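You operate a simulated robot arm through the tools that you are given. There is no shell and no other tool.

The job below is to be done with a simulated robot arm. You get a single attempt, and the scene is never put back.

TASK
Start the wash: vent the inlet, set the flow in the green, cap the vent and lay the bar.
Fine: the vent cap waits on its post meanwhile; the hold-down bar goes into its forks; the water is left running.

It is judged by the outcome, as a careful person would: the job done as asked, and still so three seconds after it is handed in. It fails if anything else is knocked over, pushed out of place, dropped, spilled or broken. Lids that push on must go on centred and level and be pressed home; caps that screw on are set level and turned clockwise until they are tight.

THE ROBOT
A 6-joint arm with a two-finger gripper, fixed in place. Base frame: the origin is at the foot of the arm, x ahead of it, y to its left, z up; the work surface is at about z = 0.8. Lengths are in m, angles in rad, forces in N, time in s.
Its first joint turns from -2.897 to 2.897 rad. Payload 2.45 kg.
The tool frame sits at the grasp point between the pads (the TCP): z along the fingers, y along the line on which they close. The tips reach 0.02 m beyond it. Largest opening 0.14 m; the body of the gripper starts 0.168 m behind the TCP.
Orientation is that of the tool frame in the base frame, as a unit quaternion [w, x, y, z]. With the fingers straight down and closing along the base's y, the tool's x points along the base's -x, its y along +y and its z along -z.

THE INTERFACE
- The arm moves only by the tool play_rows. Its argument "rows" is a list of rows, each a list of 3 entries, a list of its own where there are three numbers: the gripper command, from -1 (shut) to 1 (fully open), values between in proportion, then the shift along the tool's x, y, z in m, then the turn, a rotation vector about the tool's x, y, z in rad. In form: [[gripper, [dx, dy, dz], [ax, ay, az]], ...]. A call has 1 to 20 rows; each row shifts and turns the commanded pose from where the row before left it, along the tool's axes as they then stand. A row lasts 0.2 s, in which the tool goes at most 0.05 m and 0.15 rad; a call with a longer step from one row to the next is refused whole, and so is a gripper value outside its range. A pose out of reach is approached as far as the arm can. The call stops where the force on the tool passes 40 N (or 10 N more than at its start, if that is more) or the arm is blocked; 0.2 s more then pass. The fingers move at their own pace (about 0.045 m/s each) and stop on an object; they squeeze with about 42 N. The grip force told is the motor's: it shows also when the fingers shut on nothing. Time passes only in rows, and 0.2 s behind the last, so rows that do not move let the fingers close. It gives the time, the measured TCP pose, the force on the tool (base axes), the opening and the grip force at its end, in the units of the frame above (readings bear some noise), with the torque about the TCP (base axes, N m) and any sound that the robot's microphone picked up.
- Cameras (640 x 400 px; columns grow to the right, rows downward): "scene" is fixed at [0.4004, 0.6493, 1.614]; the picture's right is [-0.92, -0.38, 0.00], its down [-0.25, 0.61, -0.75] and it looks along [0.29, -0.70, -0.66] (base axes); focal length 214 px, centre (320, 200). "wrist" rides on the gripper at [0.078, 0.011, -0.209] in the tool frame; the picture's right is [-0.14, 0.99, 0.00], its down [-0.92, -0.13, -0.37] and it looks along [-0.37, -0.05, 0.93] (tool axes); focal length 280 px, centre (320, 200). There is no depth. A picture from a camera that has moved, and an enlarged one, comes with that camera's place and axes in the base frame and with its lens.
- grab_frame(camera): a new picture of that camera. No time passes.
- inspect(camera, box): a new picture of the part [left, top, right, bottom] of that camera's present view, enlarged. No time passes.
- job_done(): hands the job in; it is judged then, once.

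Nothing tells you positions but the pictures and the camera data. Unless the task says otherwise, let go and move clear before handing in.

The tools are called after "Emit:" as name(argument=value, ...) on one line, values as JSON. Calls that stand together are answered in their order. play_rows: Moves the arm, as the interface text tells. Its arguments: {"type":"object","properties":{"rows":{"type":"array"}},"required":["rows"]} The other tools are called the same way: grab_frame (camera) takes a picture; inspect (camera, box) takes an enlarged picture of a part of a camera's view; job_done () hands the job in.

At the start:

```text
t: 0.0
tcp_pos: [0.4795, 0.3015, 1.4785]
tcp_rot: [0.0, 0.0, 1.0, 0.0]
wrist_force: [-0.5, -0.1, 0.5]
moment: [0.03, -0.03, 0.01]
finger_gap: 0.14
grasp_force: 0.0
```

scene: 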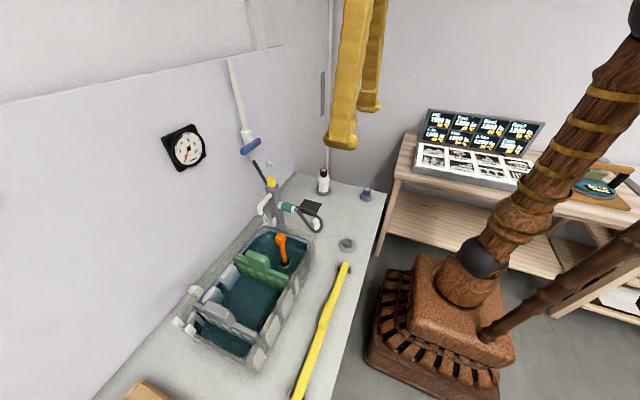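
wrist: 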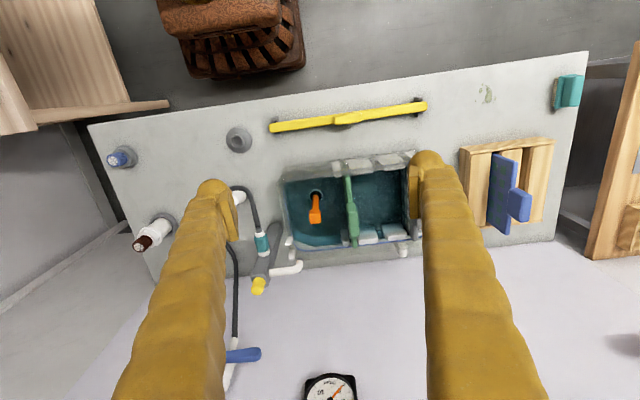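

I see a bench with a basin, a gauge on the wall, a yellow bar, a yellow-capped fitting and a blue lever on a pipe. I will look closer before moving anything.

Emit:
inspect(camera="scene", box=[220, 40, 420, 280])

Emit:
inspect(camera="scene", box=[160, 180, 380, 400])

Emit:
inspect(camera="wrist", box=[80, 80, 360, 300])

Emit:
inspect(camera="wrist", box=[260, 60, 600, 280])

Emit:
inspect(camera="scene", box=[150, 110, 230, 180])

Emit:
inspect(camera="scene", box=[400, 90, 640, 220])

```text
1.67 times, centred on (320, 160) of scene
camera zoom: at [0.4004, 0.6493, 1.614], right [-0.92, -0.38, 0.0], down [-0.25, 0.61, -0.75], along [0.29, -0.7, -0.66], focal length 358 px, centre (320, 267)
```

zoom: 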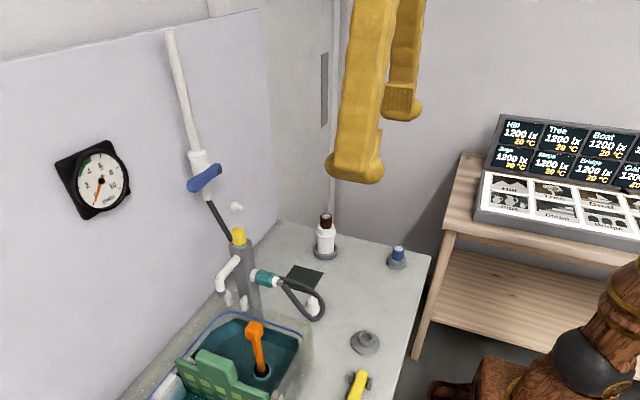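

```text
1.82 times, centred on (270, 290) of scene
camera zoom: at [0.4004, 0.6493, 1.614], right [-0.92, -0.38, 0.0], down [-0.25, 0.61, -0.75], along [0.29, -0.7, -0.66], focal length 390 px, centre (411, 36)
```

zoom: 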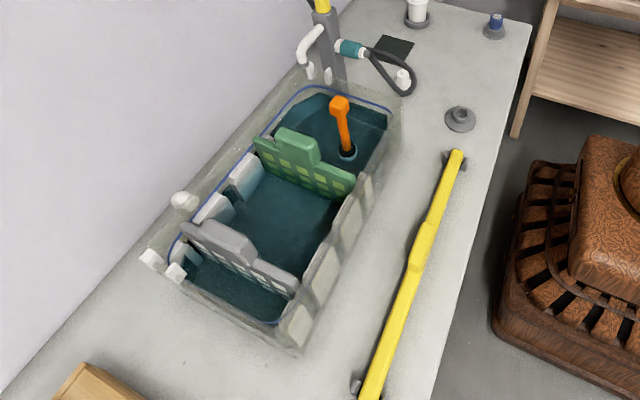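

```text
1.82 times, centred on (220, 190) of wrist
camera zoom: at [0.4007, 0.3107, 1.6888], right [0.14, 0.99, 0.0], down [0.92, -0.13, 0.37], along [0.37, -0.05, -0.93], focal length 510 px, centre (502, 218)
```

zoom: 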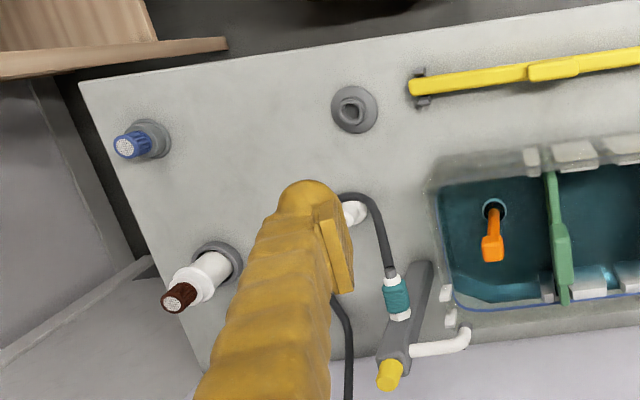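

```text
1.82 times, centred on (430, 170) of wrist
camera zoom: at [0.4007, 0.3107, 1.6888], right [0.14, 0.99, 0.0], down [0.92, -0.13, 0.37], along [0.37, -0.05, -0.93], focal length 510 px, centre (120, 254)
```

zoom: 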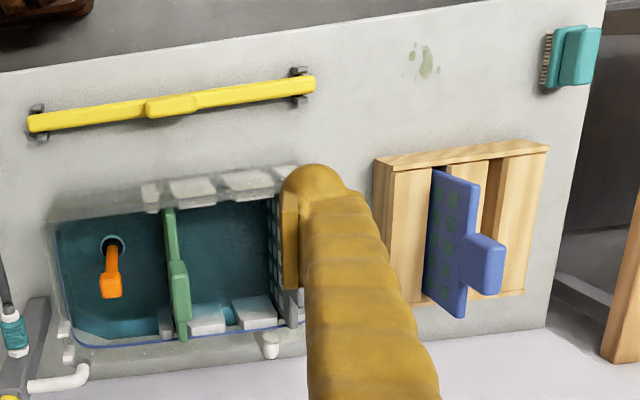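

```text
5.71 times, centred on (190, 145) of scene
camera zoom: at [0.4004, 0.6493, 1.614], right [-0.92, -0.38, 0.0], down [-0.25, 0.61, -0.75], along [0.29, -0.7, -0.66], focal length 1226 px, centre (1063, 514)
```

zoom: 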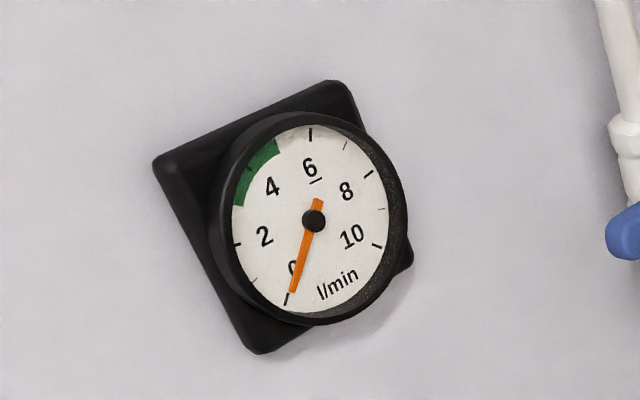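

```text
2.67 times, centred on (520, 155) of scene
camera zoom: at [0.4004, 0.6493, 1.614], right [-0.92, -0.38, 0.0], down [-0.25, 0.61, -0.75], along [0.29, -0.7, -0.66], focal length 572 px, centre (-213, 320)
```

zoom: 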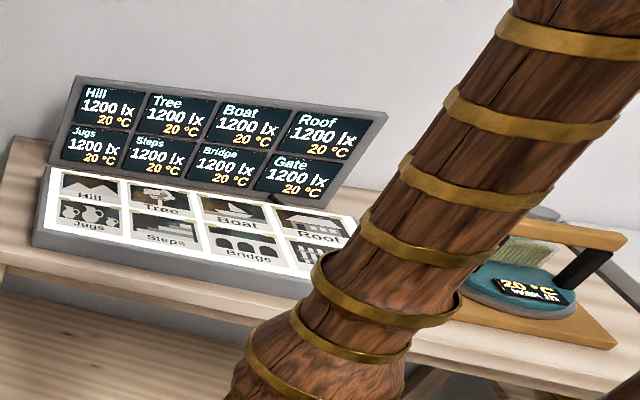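

I take the bench to run along the wall at x≈0.97, with the grey inlet column (yellow cap) near (0.83, 0.10, 1.12), the blue valve lever near (0.91, 0.07, 1.24), and the yellow bar along y at x≈0.49. I move toward the inlet for a closer look from above.

Emit:
play_rows(rows=[[1, [-0.01, -0.025, 0.02], [0, 0, 0]], [1, [-0.01, -0.025, 0.02], [0, 0, 0]], [1, [-0.01, -0.025, 0.02], [0, 0, 0]], [1, [-0.01, -0.025, 0.02], [0, 0, 0]], [1, [-0.01, -0.025, 0.02], [0, 0, 0]], [1, [-0.01, -0.025, 0.02], [0, 0, 0]], [1, [-0.01, -0.025, 0.02], [0, 0, 0]], [1, [-0.01, -0.025, 0.02], [0, 0, 0]]])

```text
t: 1.8
tcp_pos: [0.561, 0.1001, 1.3175]
tcp_rot: [0.001, 0.0, 1.0, 0.0]
wrist_force: [0.2, -0.3, 0.8]
moment: [0.02, 0.0, -0.02]
finger_gap: 0.14
grasp_force: 0.0
```

The arm is now at (0.561, 0.100, 1.318) above the bench by the inlet. I take pictures to identify the vent cap, its post and the forks.

Emit:
grab_frame(camera="wrist")

Emit:
grab_frame(camera="scene")

```text
taken
camera wrist: at [0.4817, 0.1096, 1.5273], right [0.14, 0.99, 0.0], down [0.92, -0.13, 0.37], along [0.37, -0.05, -0.93], focal length 280 px, centre (320, 200)
```

wrist: 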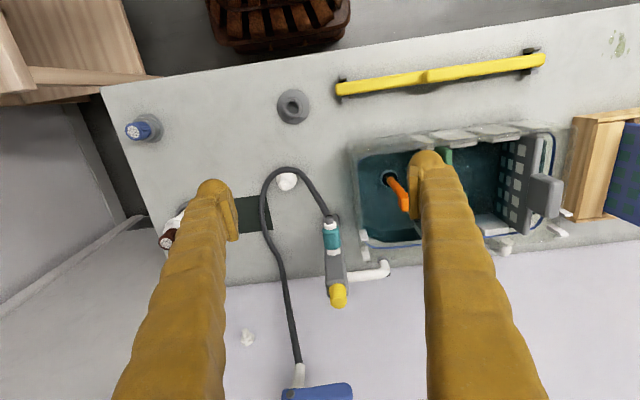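

```text
taken
```

scene: 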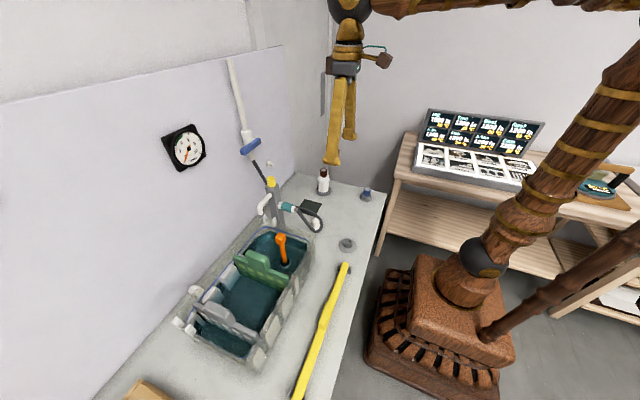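

The column carries a teal hose coupling, a white spout to the tank and the yellow cap on top. I zoom in on the candidates for the post and the forks.

Emit:
inspect(camera="wrist", box=[230, 60, 430, 190])

Emit:
inspect(camera="wrist", box=[220, 180, 420, 320])

Emit:
inspect(camera="wrist", box=[220, 280, 420, 400])

Emit:
inspect(camera="scene", box=[230, 120, 340, 240])

Emit:
inspect(camera="scene", box=[300, 160, 390, 260])

Emit:
inspect(camera="scene", box=[170, 220, 320, 380])

Emit:
inspect(camera="wrist", box=[330, 40, 590, 270])

```text
3.08 times, centred on (330, 125) of wrist
camera zoom: at [0.4817, 0.1096, 1.5273], right [0.14, 0.99, 0.0], down [0.92, -0.13, 0.37], along [0.37, -0.05, -0.93], focal length 863 px, centre (289, 431)
```

zoom: 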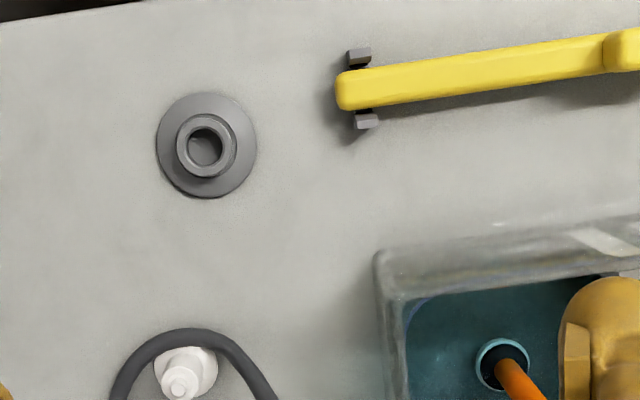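

```text
2.86 times, centred on (320, 250) of wrist
camera zoom: at [0.4817, 0.1096, 1.5273], right [0.14, 0.99, 0.0], down [0.92, -0.13, 0.37], along [0.37, -0.05, -0.93], focal length 801 px, centre (320, 57)
```

zoom: 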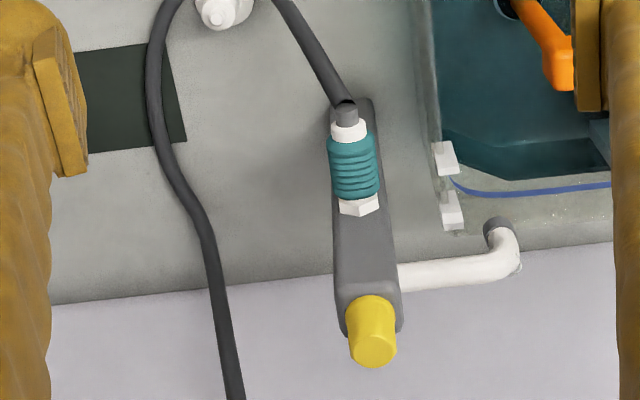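

```text
3.20 times, centred on (320, 340) of wrist
camera zoom: at [0.4817, 0.1096, 1.5273], right [0.14, 0.99, 0.0], down [0.92, -0.13, 0.37], along [0.37, -0.05, -0.93], focal length 897 px, centre (320, -248)
```

zoom: 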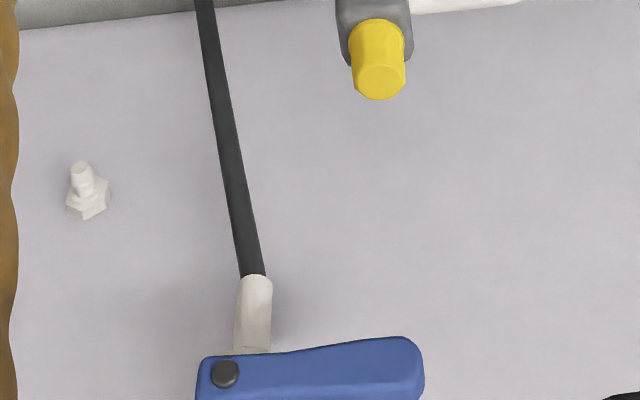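

```text
3.33 times, centred on (285, 180) of scene
camera zoom: at [0.4004, 0.6493, 1.614], right [-0.92, -0.38, 0.0], down [-0.25, 0.61, -0.75], along [0.29, -0.7, -0.66], focal length 715 px, centre (437, 267)
```

zoom: 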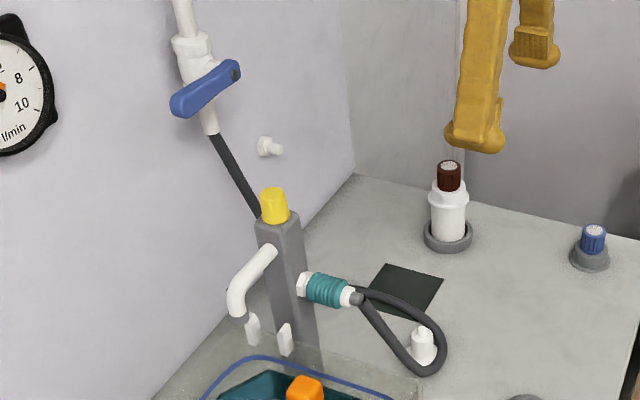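

```text
4.00 times, centred on (345, 210) of scene
camera zoom: at [0.4004, 0.6493, 1.614], right [-0.92, -0.38, 0.0], down [-0.25, 0.61, -0.75], along [0.29, -0.7, -0.66], focal length 858 px, centre (220, 160)
```

zoom: 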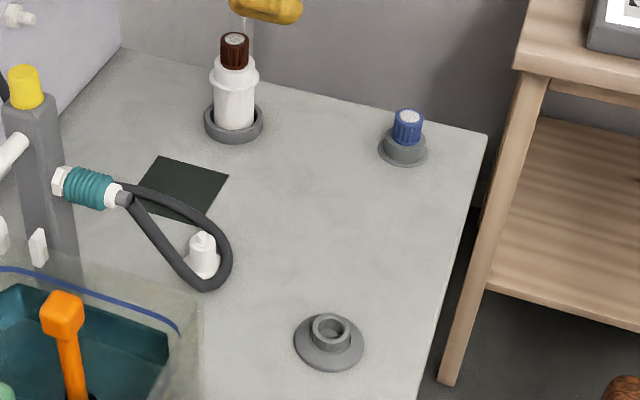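

```text
2.50 times, centred on (245, 300) of scene
camera zoom: at [0.4004, 0.6493, 1.614], right [-0.92, -0.38, 0.0], down [-0.25, 0.61, -0.75], along [0.29, -0.7, -0.66], focal length 536 px, centre (508, -50)
```

zoom: 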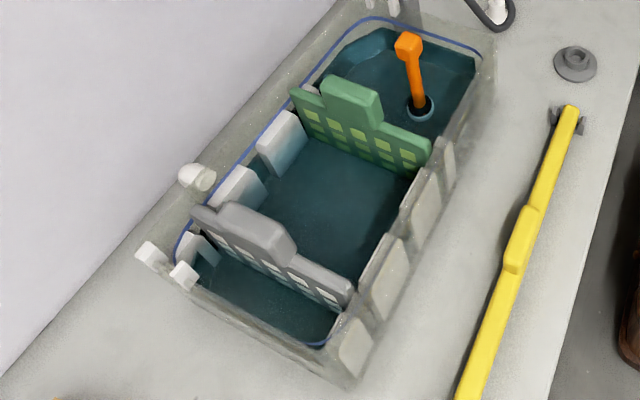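

```text
1.74 times, centred on (460, 155) of wrist
camera zoom: at [0.4817, 0.1096, 1.5273], right [0.14, 0.99, 0.0], down [0.92, -0.13, 0.37], along [0.37, -0.05, -0.93], focal length 488 px, centre (76, 278)
```

zoom: 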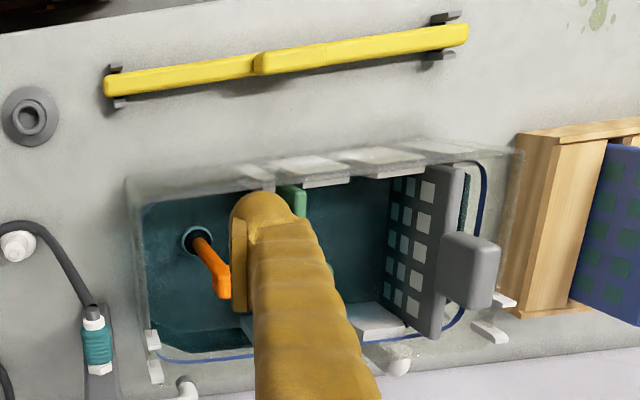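

The yellow cap sits on the column head, the four white fork prongs seem to be at the tank's two ends at x≈0.80–0.85 (tops z≈0.975), and the spout overhangs the near fork. I need closer views of the cap, the lever and the possible posts, so I move nearer.

Emit:
play_rows(rows=[[1, [-0.025, 0, 0.01], [0, 0, 0]], [1, [-0.025, 0, 0.01], [0, 0, 0]], [1, [-0.025, 0, 0.01], [0, 0, 0]], [1, [-0.025, 0, 0.01], [0, 0, 0]], [1, [-0.025, 0, 0.0], [0, 0, 0]]])

Emit:
grab_frame(camera="wrist")

Emit:
inspect(camera="wrist", box=[220, 80, 420, 210])

Emit:
inspect(camera="wrist", box=[240, 180, 440, 310])

Emit:
inspect(camera="wrist", box=[220, 280, 420, 400])

```text
t: 3.0
tcp_pos: [0.685, 0.1009, 1.2792]
tcp_rot: [0.001, -0.001, 1.0, 0.0]
wrist_force: [0.2, -1.2, -0.2]
moment: [0.01, -0.03, -0.02]
finger_gap: 0.14
grasp_force: 0.2
```

```text
taken
camera wrist: at [0.6064, 0.1109, 1.4892], right [0.14, 0.99, 0.0], down [0.92, -0.13, 0.37], along [0.37, -0.05, -0.93], focal length 280 px, centre (320, 200)
```

wrist: 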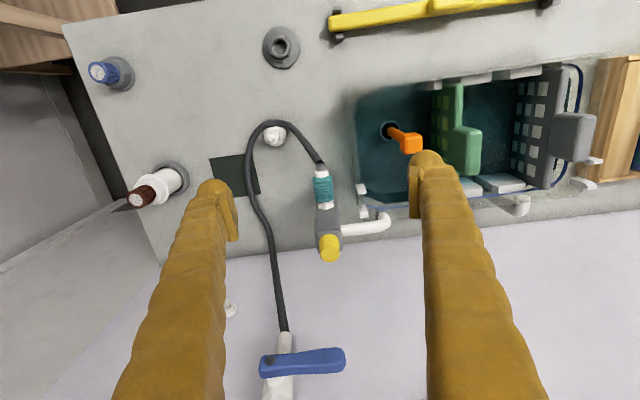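

```text
3.08 times, centred on (320, 145) of wrist
camera zoom: at [0.6064, 0.1109, 1.4892], right [0.14, 0.99, 0.0], down [0.92, -0.13, 0.37], along [0.37, -0.05, -0.93], focal length 863 px, centre (320, 369)
```

zoom: 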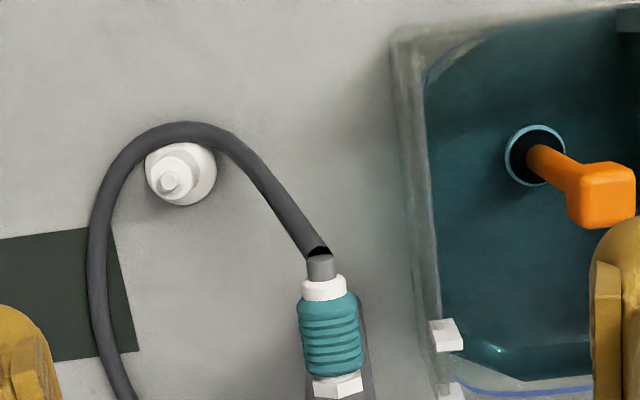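

```text
3.08 times, centred on (340, 245) of wrist
camera zoom: at [0.6064, 0.1109, 1.4892], right [0.14, 0.99, 0.0], down [0.92, -0.13, 0.37], along [0.37, -0.05, -0.93], focal length 863 px, centre (258, 62)
```

zoom: 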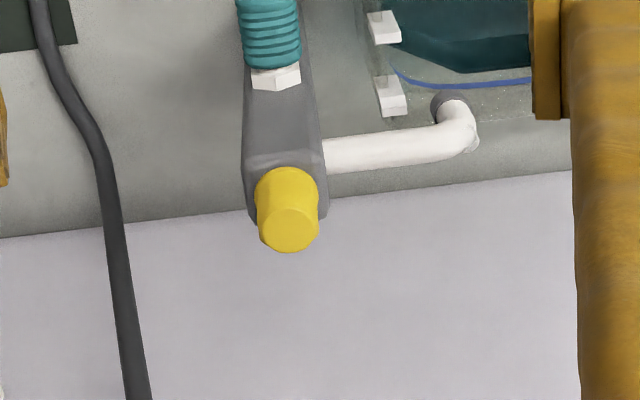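

```text
3.20 times, centred on (320, 340) of wrist
camera zoom: at [0.6064, 0.1109, 1.4892], right [0.14, 0.99, 0.0], down [0.92, -0.13, 0.37], along [0.37, -0.05, -0.93], focal length 897 px, centre (320, -248)
```

zoom: 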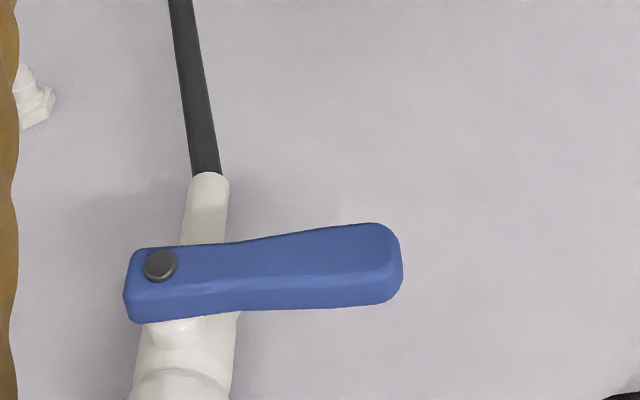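

The lever's pivot is near (0.925, 0.00, 1.225) and it points along +y; the column cap is near (0.83, 0.096, 1.12). I now move over to the right to look closely at the grey flange, the white post and the blue and brown capped things.

Emit:
play_rows(rows=[[1, [0.045, 0, 0.0], [0, 0, 0]], [1, [0.03, -0.02, 0.03], [0, 0, 0]], [1, [0.03, -0.02, 0.03], [0, 0, 0]], [1, [0.02, -0.02, 0.03], [0, 0, 0]], [1, [0.0, -0.02, 0.03], [0, 0, 0]], [1, [0.0, -0.02, 0.03], [0, 0, 0]], [1, [0.0, -0.02, 0.03], [0, 0, 0]]])

Emit:
grab_frame(camera="wrist")

Emit:
inspect(camera="wrist", box=[230, 40, 430, 180])

Emit:
inspect(camera="wrist", box=[230, 150, 430, 290])

Emit:
inspect(camera="wrist", box=[30, 60, 230, 200])

```text
t: 4.6
tcp_pos: [0.5618, -0.0185, 1.0983]
tcp_rot: [0.0, 0.0, 1.0, 0.001]
wrist_force: [-0.2, 0.1, -0.3]
moment: [-0.02, 0.0, 0.01]
finger_gap: 0.14
grasp_force: 0.1
```

```text
taken
camera wrist: at [0.4829, -0.0095, 1.3084], right [0.14, 0.99, 0.0], down [0.92, -0.13, 0.37], along [0.37, -0.05, -0.93], focal length 280 px, centre (320, 200)
```

wrist: 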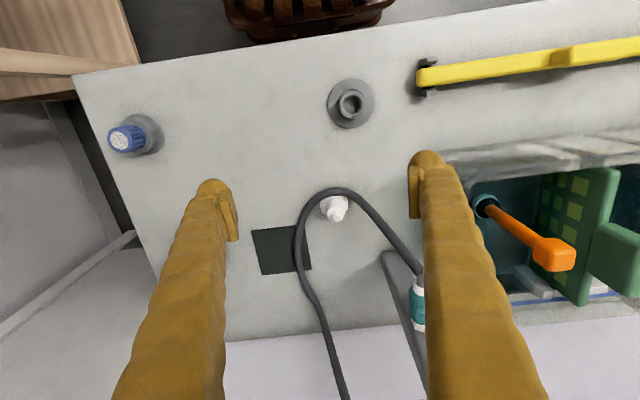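

```text
2.86 times, centred on (330, 110) of wrist
camera zoom: at [0.4829, -0.0095, 1.3084], right [0.14, 0.99, 0.0], down [0.92, -0.13, 0.37], along [0.37, -0.05, -0.93], focal length 801 px, centre (291, 457)
```

zoom: 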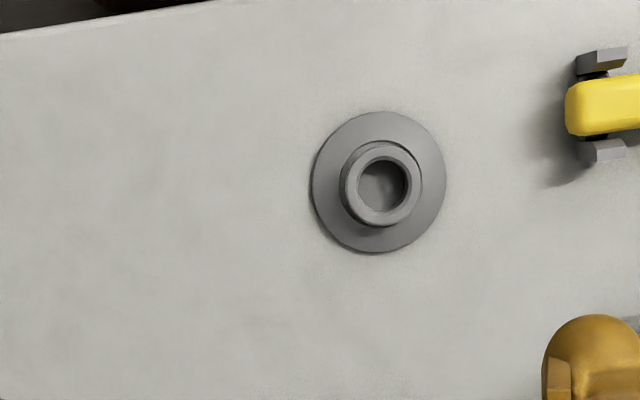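

```text
2.86 times, centred on (330, 220) of wrist
camera zoom: at [0.4829, -0.0095, 1.3084], right [0.14, 0.99, 0.0], down [0.92, -0.13, 0.37], along [0.37, -0.05, -0.93], focal length 801 px, centre (291, 143)
```

zoom: 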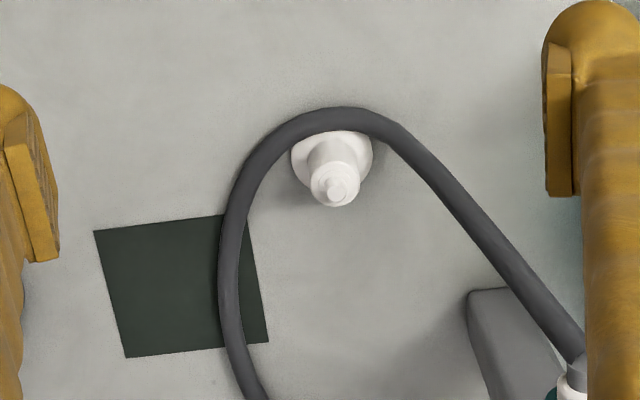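

```text
2.86 times, centred on (130, 130) of wrist
camera zoom: at [0.4829, -0.0095, 1.3084], right [0.14, 0.99, 0.0], down [0.92, -0.13, 0.37], along [0.37, -0.05, -0.93], focal length 801 px, centre (863, 400)
```

zoom: 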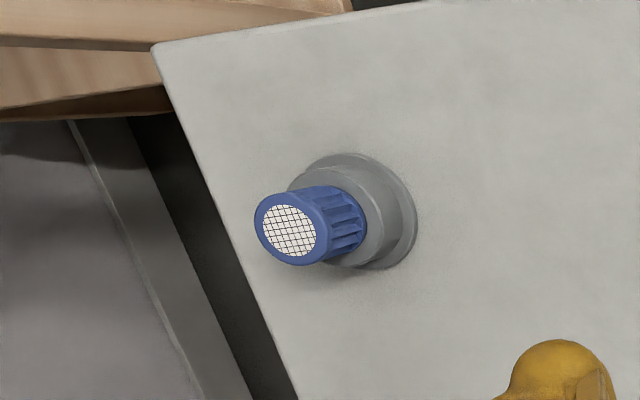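

The grey flange at (0.517, 0.042) is an empty cup-like post of the same kind as the one under the blue cap; the white stepped peg sits inside the hose loop. I zoom the scene camera on the cap and both candidates once more.

Emit:
inspect(camera="scene", box=[250, 165, 300, 215])

Emit:
inspect(camera="scene", box=[290, 200, 370, 260])

Emit:
inspect(camera="scene", box=[310, 160, 380, 210])

Emit:
inspect(camera="scene", box=[230, 110, 280, 170])

```text
8.00 times, centred on (275, 190) of scene
camera zoom: at [0.4004, 0.6493, 1.614], right [-0.92, -0.38, 0.0], down [-0.25, 0.61, -0.75], along [0.29, -0.7, -0.66], focal length 1716 px, centre (680, 280)
```

zoom: 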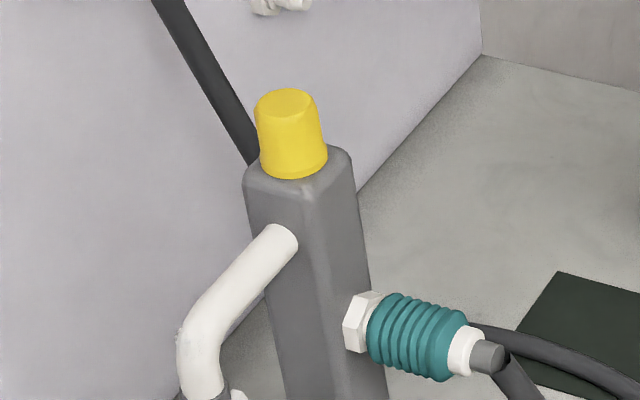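

```text
6.67 times, centred on (330, 230) of scene
camera zoom: at [0.4004, 0.6493, 1.614], right [-0.92, -0.38, 0.0], down [-0.25, 0.61, -0.75], along [0.29, -0.7, -0.66], focal length 1430 px, centre (253, 0)
```

zoom: 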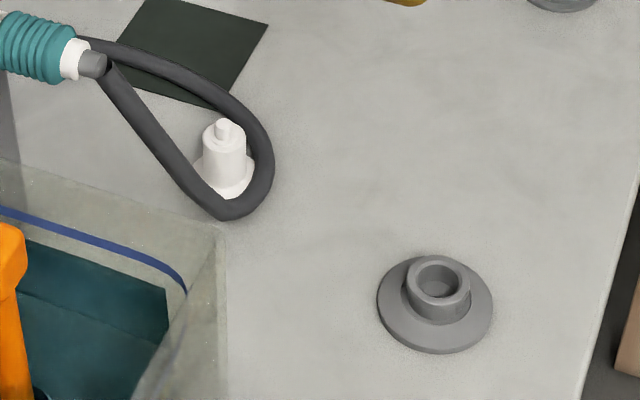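

```text
8.00 times, centred on (345, 185) of scene
camera zoom: at [0.4004, 0.6493, 1.614], right [-0.92, -0.38, 0.0], down [-0.25, 0.61, -0.75], along [0.29, -0.7, -0.66], focal length 1716 px, centre (120, 320)
```

zoom: 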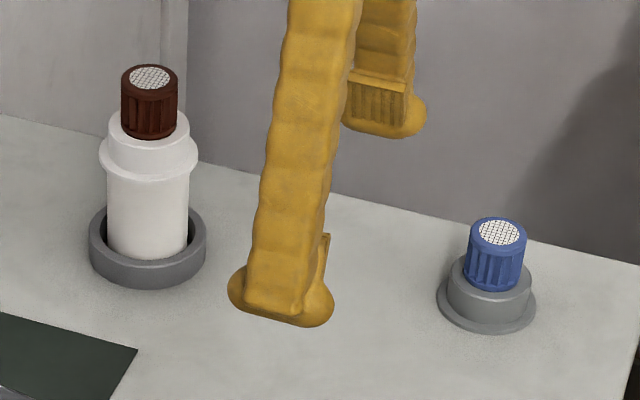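

```text
6.67 times, centred on (255, 140) of scene
camera zoom: at [0.4004, 0.6493, 1.614], right [-0.92, -0.38, 0.0], down [-0.25, 0.61, -0.75], along [0.29, -0.7, -0.66], focal length 1430 px, centre (753, 600)
```

zoom: 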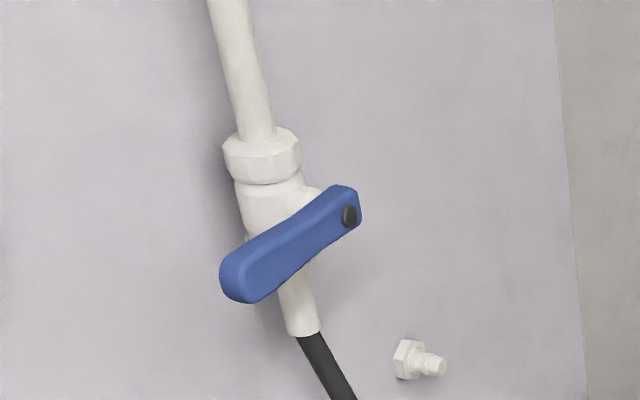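

The yellow cap looks like a smooth tapered push-on cap, its top at about (0.833, 0.095, 1.139) and base at z≈1.099. I raise the arm, go above the cap with the fingers half open and check the alignment.

Emit:
play_rows(rows=[[0.2, [0, 0, -0.05], [0, 0, 0]], [0.2, [0, 0, -0.05], [0, 0, 0]], [0.2, [0, 0, -0.05], [0, 0, 0]], [0.2, [0, 0, -0.05], [0, 0, 0]], [0.2, [-0.0387, 0.0162, 0], [0, 0, 0]], [0.2, [-0.0387, 0.0162, 0], [0, 0, 0]], [0.2, [-0.0387, 0.0162, 0], [0, 0, 0]], [0.2, [-0.0387, 0.0162, 0], [0, 0, 0]], [0.2, [-0.0387, 0.0162, 0], [0, 0, 0]], [0.2, [-0.0387, 0.0162, 0], [0, 0, 0]], [0.2, [-0.0387, 0.0162, 0], [0, 0, 0]]])

Emit:
grab_frame(camera="wrist")

Emit:
grab_frame(camera="scene")

```text
t: 7.0
tcp_pos: [0.8311, 0.0954, 1.2998]
tcp_rot: [-0.001, 0.0, 1.0, 0.0]
wrist_force: [-0.7, 0.0, 0.9]
moment: [0.03, -0.08, -0.04]
finger_gap: 0.0841
grasp_force: 0.1
```

```text
taken
camera wrist: at [0.7527, 0.1055, 1.5088], right [0.14, 0.99, 0.0], down [0.92, -0.13, 0.37], along [0.37, -0.05, -0.93], focal length 280 px, centre (320, 200)
```

wrist: 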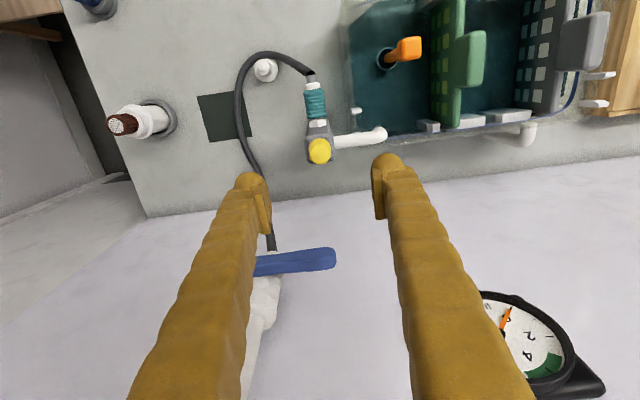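

```text
taken
```

scene: 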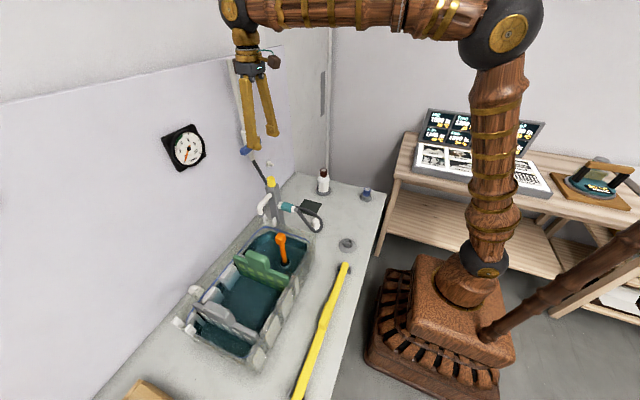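

The cap seems right below the tool. I check its centre with a zoom before descending.

Emit:
inspect(camera="wrist", box=[270, 110, 370, 180])

Emit:
inspect(camera="wrist", box=[220, 220, 360, 330])

```text
5.71 times, centred on (320, 145) of wrist
camera zoom: at [0.7527, 0.1055, 1.5088], right [0.14, 0.99, 0.0], down [0.92, -0.13, 0.37], along [0.37, -0.05, -0.93], focal length 1602 px, centre (320, 514)
```

zoom: 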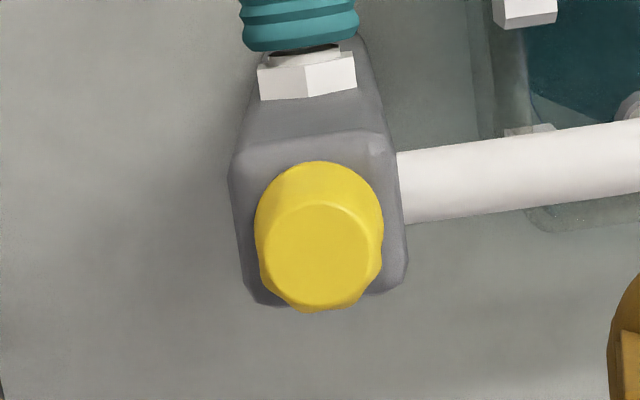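

```text
3.64 times, centred on (290, 275) of wrist
camera zoom: at [0.7527, 0.1055, 1.5088], right [0.14, 0.99, 0.0], down [0.92, -0.13, 0.37], along [0.37, -0.05, -0.93], focal length 1020 px, centre (429, -73)
```

zoom: 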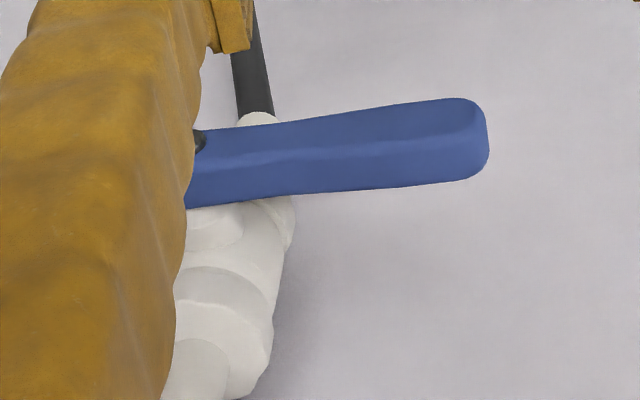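

The cap's centre is at about (0.834, 0.0945). I descend around it with the tips stopping just above the column top, then close on it.

Emit:
play_rows(rows=[[0, [-0.001, 0, 0.04], [0, 0, 0]], [0, [0, 0, 0.04], [0, 0, 0]], [0, [0, 0, 0.04], [0, 0, 0]], [0, [0, 0, 0.03], [0, 0, 0]], [0, [0, 0, 0.014], [0, 0, 0]], [0, [0, 0, 0.01], [0, 0, 0]], [0, [0, 0, 0], [0, 0, 0]]])

Emit:
inspect(camera="scene", box=[230, 140, 310, 220])

Emit:
grab_frame(camera="wrist")

```text
t: 8.6
tcp_pos: [0.8332, 0.0952, 1.1249]
tcp_rot: [0.001, 0.0, 1.0, 0.0]
wrist_force: [-0.2, 0.0, 0.6]
moment: [-0.02, 0.02, 0.03]
finger_gap: 0.07
grasp_force: 0.1
```

```text
5.00 times, centred on (270, 180) of scene
camera zoom: at [0.4004, 0.6493, 1.614], right [-0.92, -0.38, 0.0], down [-0.25, 0.61, -0.75], along [0.29, -0.7, -0.66], focal length 1072 px, centre (570, 300)
```

zoom: 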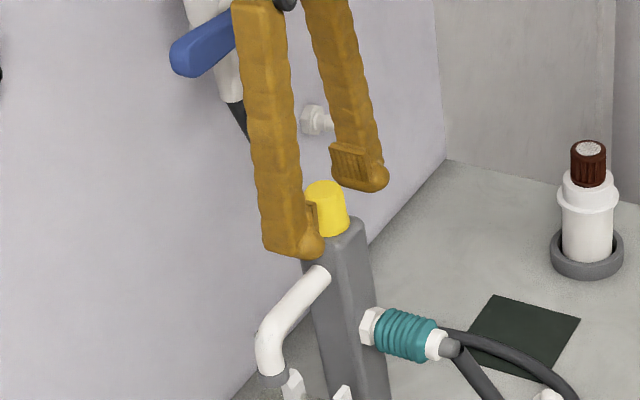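

```text
taken
camera wrist: at [0.7537, 0.1053, 1.3351], right [0.14, 0.99, 0.0], down [0.92, -0.13, 0.37], along [0.36, -0.05, -0.93], focal length 280 px, centre (320, 200)
```

wrist: 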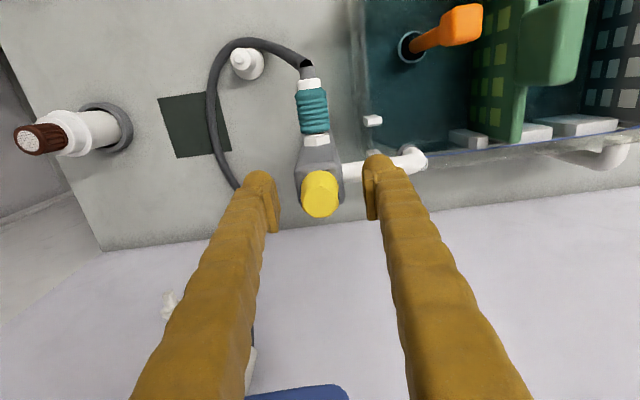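

The fingers straddle the cap with the tips just above the column head. I close the gripper on it.

Emit:
play_rows(rows=[[-1, [0, 0, 0], [0, 0, 0]], [-1, [0, 0, 0], [0, 0, 0]], [-1, [0, 0, 0], [0, 0, 0]], [-1, [0, 0, 0], [0, 0, 0]], [-1, [0, 0, 0], [0, 0, 0]]])

Emit:
inspect(camera="scene", box=[230, 140, 310, 220])

```text
t: 9.8
tcp_pos: [0.8317, 0.0949, 1.1258]
tcp_rot: [0.001, 0.0, 1.0, 0.0]
wrist_force: [1.4, -11.5, 7.5]
moment: [-0.27, -0.1, -0.01]
finger_gap: 0.026
grasp_force: 41.5
```

```text
5.00 times, centred on (270, 180) of scene
camera zoom: at [0.4004, 0.6493, 1.614], right [-0.92, -0.38, 0.0], down [-0.25, 0.61, -0.75], along [0.29, -0.7, -0.66], focal length 1072 px, centre (570, 300)
```

zoom: 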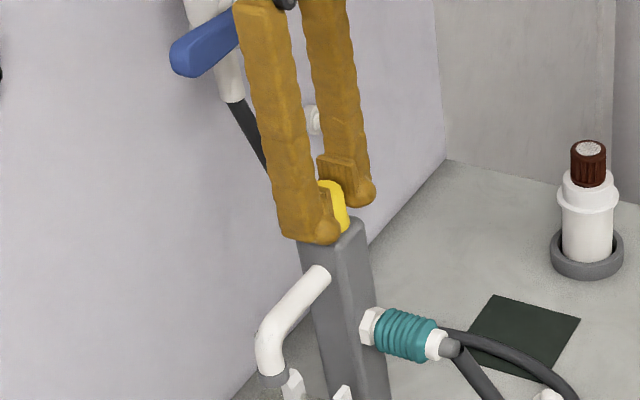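

The cap is gripped at a 26 mm width. I test gently whether it pulls straight off by lifting a few millimetres.

Emit:
play_rows(rows=[[-1, [0, -0.0005, -0.001], [0, 0, 0]], [-1, [0, 0, -0.001], [0, 0, 0]], [-1, [0, 0, -0.001], [0, 0, 0]]])

```text
t: 10.6
tcp_pos: [0.8299, 0.0944, 1.128]
tcp_rot: [0.0, 0.0, 1.0, 0.0]
wrist_force: [-0.2, -0.2, 0.5]
moment: [0.01, -0.01, 0.01]
finger_gap: 0.0259
grasp_force: 41.5
```

The forces fell to nearly zero, so the cap seems to come free. I lift a little more and look.

Emit:
play_rows(rows=[[-1, [0, 0, -0.003], [0, 0, 0]], [-1, [0, 0, -0.004], [0, 0, 0]], [-1, [0, 0, -0.005], [0, 0, 0]], [-1, [0, 0, -0.005], [0, 0, 0]], [-1, [0, 0, -0.005], [0, 0, 0]]])

Emit:
inspect(camera="scene", box=[230, 140, 310, 220])

Emit:
inspect(camera="wrist", box=[270, 130, 370, 230])

```text
t: 11.8
tcp_pos: [0.8303, 0.0944, 1.1495]
tcp_rot: [0.0, 0.0, 1.0, 0.001]
wrist_force: [0.2, 0.2, -0.6]
moment: [0.01, 0.01, -0.04]
finger_gap: 0.0259
grasp_force: 42.4
```

```text
5.00 times, centred on (270, 180) of scene
camera zoom: at [0.4004, 0.6493, 1.614], right [-0.92, -0.38, 0.0], down [-0.25, 0.61, -0.75], along [0.29, -0.7, -0.66], focal length 1072 px, centre (570, 300)
```

zoom: 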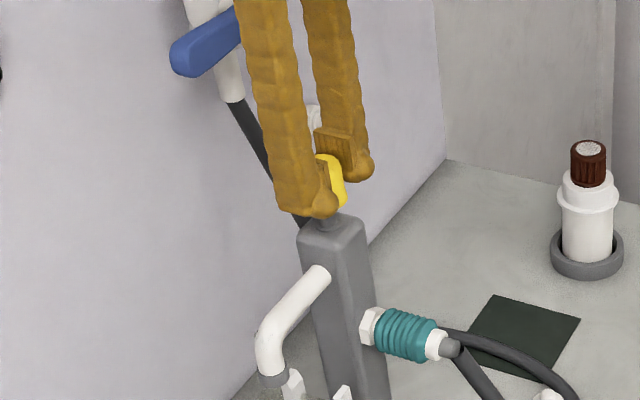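

```text
4.00 times, centred on (320, 180) of wrist
camera zoom: at [0.7523, 0.104, 1.36], right [0.14, 0.99, 0.0], down [0.92, -0.13, 0.37], along [0.37, -0.05, -0.93], focal length 1122 px, centre (320, 280)
```

zoom: 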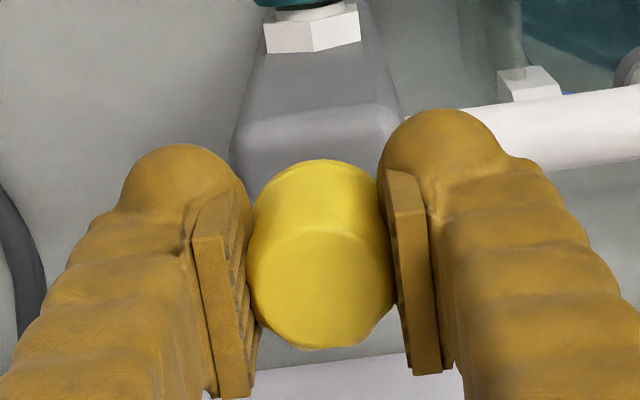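

The cap is off and a grey neck shows on the column head. I lift higher to see the neck and compare it with the posts.

Emit:
play_rows(rows=[[-1, [0, 0, -0.03], [0, 0, 0]], [-1, [0.02, 0, -0.03], [0, 0, 0]], [-1, [0.03, 0, -0.03], [0, 0, 0]], [-1, [0.03, 0, 0], [0, 0, 0]]])

Emit:
inspect(camera="scene", box=[230, 130, 310, 210])

Emit:
grab_frame(camera="wrist")

Emit:
inspect(camera="wrist", box=[260, 130, 380, 250])

Emit:
inspect(camera="scene", box=[150, 110, 230, 180])

```text
t: 12.8
tcp_pos: [0.7507, 0.0939, 1.2395]
tcp_rot: [0.0, 0.0, 1.0, -0.001]
wrist_force: [0.5, 0.2, -0.4]
moment: [-0.05, 0.05, -0.02]
finger_gap: 0.026
grasp_force: 41.9
```

```text
5.00 times, centred on (270, 170) of scene
camera zoom: at [0.4004, 0.6493, 1.614], right [-0.92, -0.38, 0.0], down [-0.25, 0.61, -0.75], along [0.29, -0.7, -0.66], focal length 1072 px, centre (570, 350)
```

zoom: 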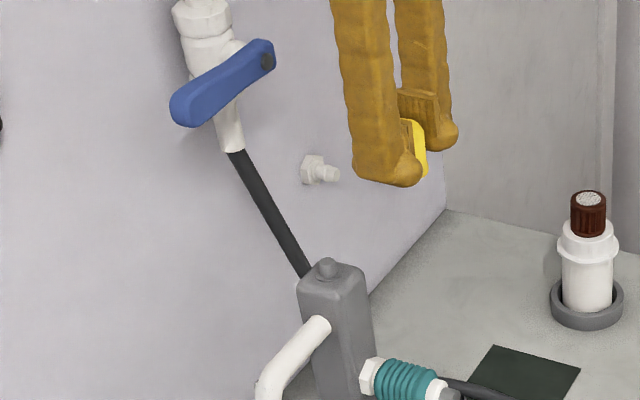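

```text
taken
camera wrist: at [0.6727, 0.1035, 1.4503], right [0.14, 0.99, 0.0], down [0.92, -0.13, 0.37], along [0.36, -0.05, -0.93], focal length 280 px, centre (320, 200)
```

wrist: 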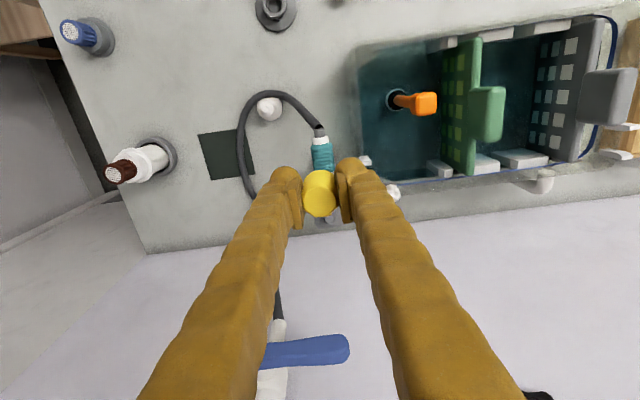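

```text
3.33 times, centred on (320, 190) of wrist
camera zoom: at [0.6727, 0.1035, 1.4503], right [0.14, 0.99, 0.0], down [0.92, -0.13, 0.37], along [0.36, -0.05, -0.93], focal length 935 px, centre (320, 233)
```

zoom: 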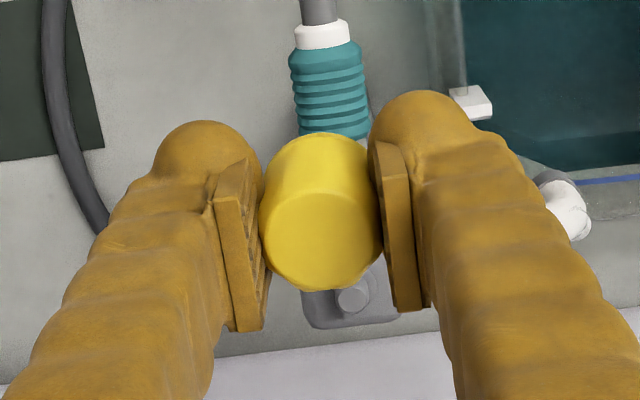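

```text
5.71 times, centred on (190, 145) of scene
camera zoom: at [0.4004, 0.6493, 1.614], right [-0.92, -0.38, 0.0], down [-0.25, 0.61, -0.75], along [0.29, -0.7, -0.66], focal length 1226 px, centre (1063, 514)
```

zoom: 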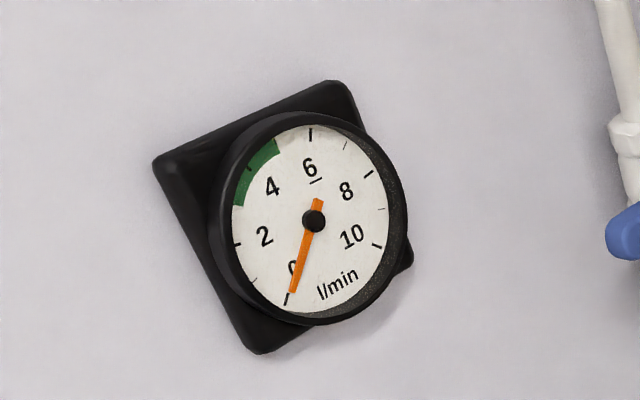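

The column has a grey spigot on top, so the cap is hollow. The white stepped post at about (0.696, −0.010, 0.86) has a matching, smaller spigot and a shaft of the cap's diameter, so I take it as the cap's post. The hose rises on its +y side, so I turn the gripper 45° and come down beside it to look.

Emit:
play_rows(rows=[[-1, [0.0437, -0.0113, 0], [0, 0, 0]], [-1, [0.0437, -0.0113, 0], [0, 0, 0]], [-1, [0.0437, -0.0113, 0], [0, 0, 0]], [-1, [0, 0, 0], [0, 0, 0.1309]], [-1, [0, 0, 0], [0, 0, 0.1309]], [-1, [0, 0, 0], [0, 0, 0.1309]], [-1, [0, 0, 0], [0, 0, 0.1309]], [-1, [0, 0, 0], [0, 0, 0.1309]], [-1, [0, 0, 0], [0, 0, 0.1309]], [-1, [0, 0, 0.04], [0, 0, 0]], [-1, [0, 0, 0.04], [0, 0, 0]], [-1, [0, 0, 0.04], [0, 0, 0]], [-1, [0, 0, 0.04], [0, 0, 0]], [-1, [0, 0, 0.04], [0, 0, 0]]])

Emit:
grab_frame(camera="wrist")

Emit:
grab_frame(camera="scene")

```text
t: 15.8
tcp_pos: [0.6214, 0.0593, 1.0385]
tcp_rot: [0.0, 0.383, 0.924, -0.001]
wrist_force: [-0.5, 0.7, -0.4]
moment: [-0.02, -0.01, -0.01]
finger_gap: 0.0264
grasp_force: 42.0
```

```text
taken
camera wrist: at [0.5729, 0.1199, 1.2478], right [0.8, 0.6, 0.0], down [0.56, -0.74, 0.37], along [0.22, -0.29, -0.93], focal length 280 px, centre (320, 200)
```

wrist: 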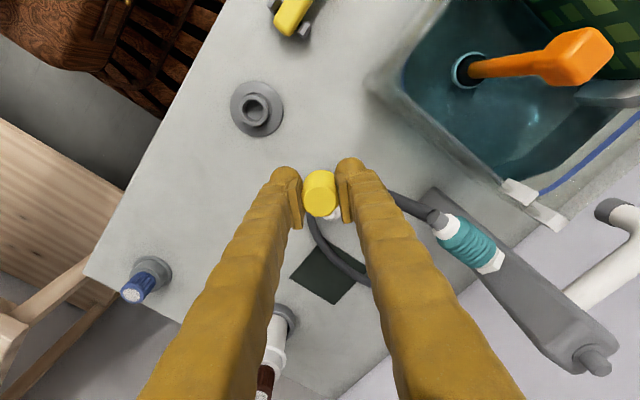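

```text
taken
```

scene: 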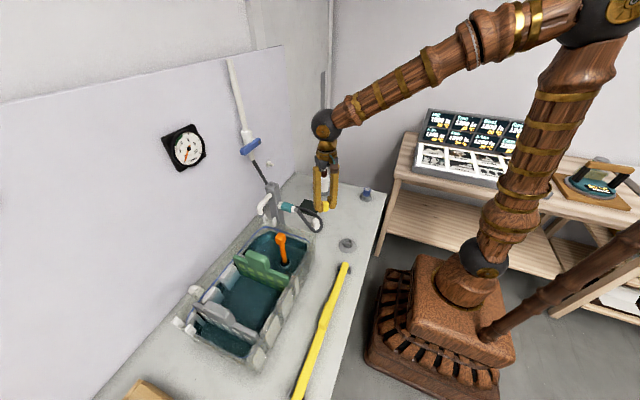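

The post is just hidden behind the cap from here. I go lower and back slightly so both the cap and the post are in view.

Emit:
play_rows(rows=[[-1, [0.01, 0, 0.03], [0, 0, 0]], [-1, [0.01, 0, 0.03], [0, 0, 0]], [-1, [0, 0, 0.035], [0, 0, 0]]])

Emit:
grab_frame(camera="wrist")

Emit:
inspect(camera="wrist", box=[270, 150, 390, 270])

Emit:
inspect(camera="scene", box=[280, 170, 360, 250])

```text
t: 16.6
tcp_pos: [0.6074, 0.0761, 0.9457]
tcp_rot: [0.0, 0.382, 0.924, 0.0]
wrist_force: [0.2, -0.3, 0.0]
moment: [0.0, 0.02, -0.06]
finger_gap: 0.0262
grasp_force: 42.0
```

```text
taken
camera wrist: at [0.5588, 0.1372, 1.155], right [0.8, 0.6, 0.0], down [0.56, -0.74, 0.37], along [0.22, -0.29, -0.93], focal length 280 px, centre (320, 200)
```

wrist: 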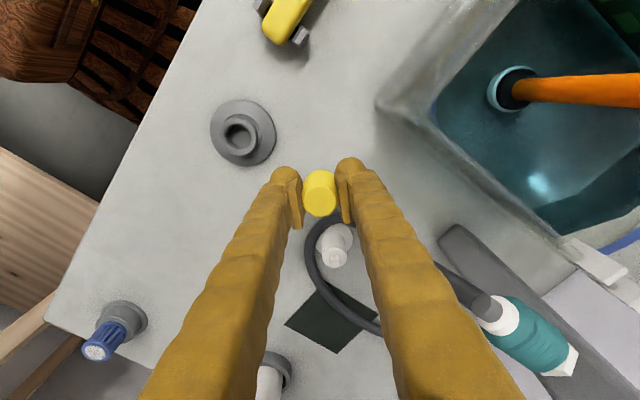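

```text
3.33 times, centred on (330, 210) of wrist
camera zoom: at [0.5588, 0.1372, 1.155], right [0.8, 0.6, 0.0], down [0.56, -0.74, 0.37], along [0.22, -0.29, -0.93], focal length 935 px, centre (287, 167)
```

zoom: 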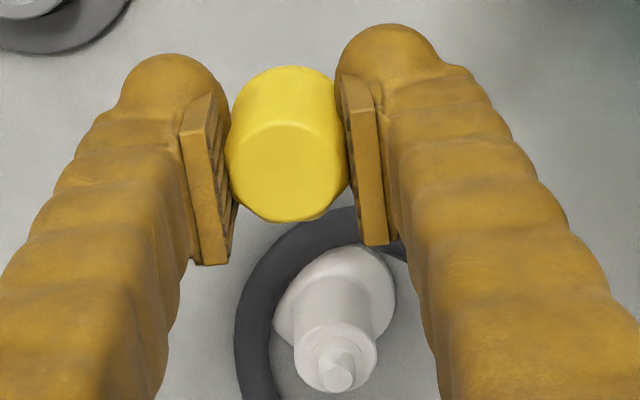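

```text
5.00 times, centred on (320, 210) of scene
camera zoom: at [0.4004, 0.6493, 1.614], right [-0.92, -0.38, 0.0], down [-0.25, 0.61, -0.75], along [0.29, -0.7, -0.66], focal length 1072 px, centre (320, 150)
```

zoom: 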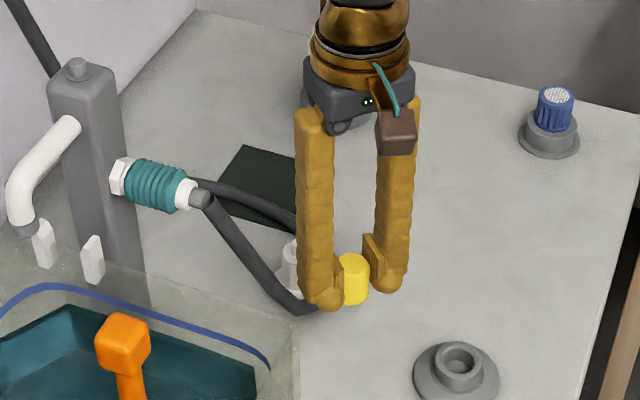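

The post with its spigot is clear of the cap in this view; I estimate it at (0.697, −0.013). I move part of the way toward it at the same height for a second sight line.

Emit:
play_rows(rows=[[-1, [-0.0225, 0, 0], [0, 0, 0]], [-1, [-0.0225, 0, 0], [0, 0, 0]], [-1, [0, 0, 0], [0, 0, 0]]])

Emit:
inspect(camera="wrist", box=[270, 150, 390, 270])

Emit:
inspect(camera="scene", box=[290, 190, 340, 240])

```text
t: 17.4
tcp_pos: [0.6388, 0.0436, 0.9452]
tcp_rot: [0.0, 0.382, 0.924, 0.0]
wrist_force: [-0.5, 0.0, -0.6]
moment: [0.01, -0.02, 0.01]
finger_gap: 0.0263
grasp_force: 42.0
```

```text
3.33 times, centred on (330, 210) of wrist
camera zoom: at [0.5918, 0.1043, 1.155], right [0.8, 0.6, 0.0], down [0.56, -0.74, 0.37], along [0.22, -0.29, -0.93], focal length 935 px, centre (287, 167)
```

zoom: 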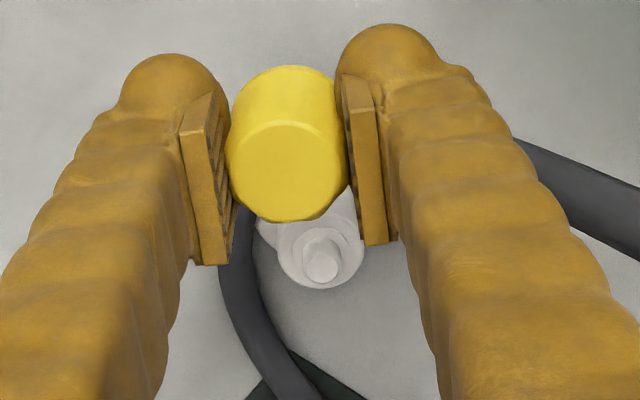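

```text
8.00 times, centred on (315, 215) of scene
camera zoom: at [0.4004, 0.6493, 1.614], right [-0.92, -0.38, 0.0], down [-0.25, 0.61, -0.75], along [0.29, -0.7, -0.66], focal length 1716 px, centre (360, 80)
```

zoom: 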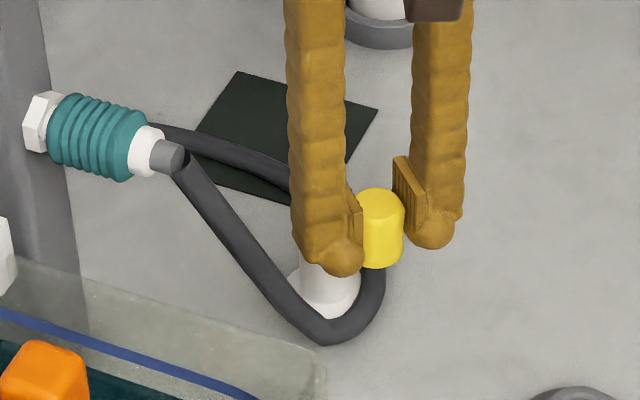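

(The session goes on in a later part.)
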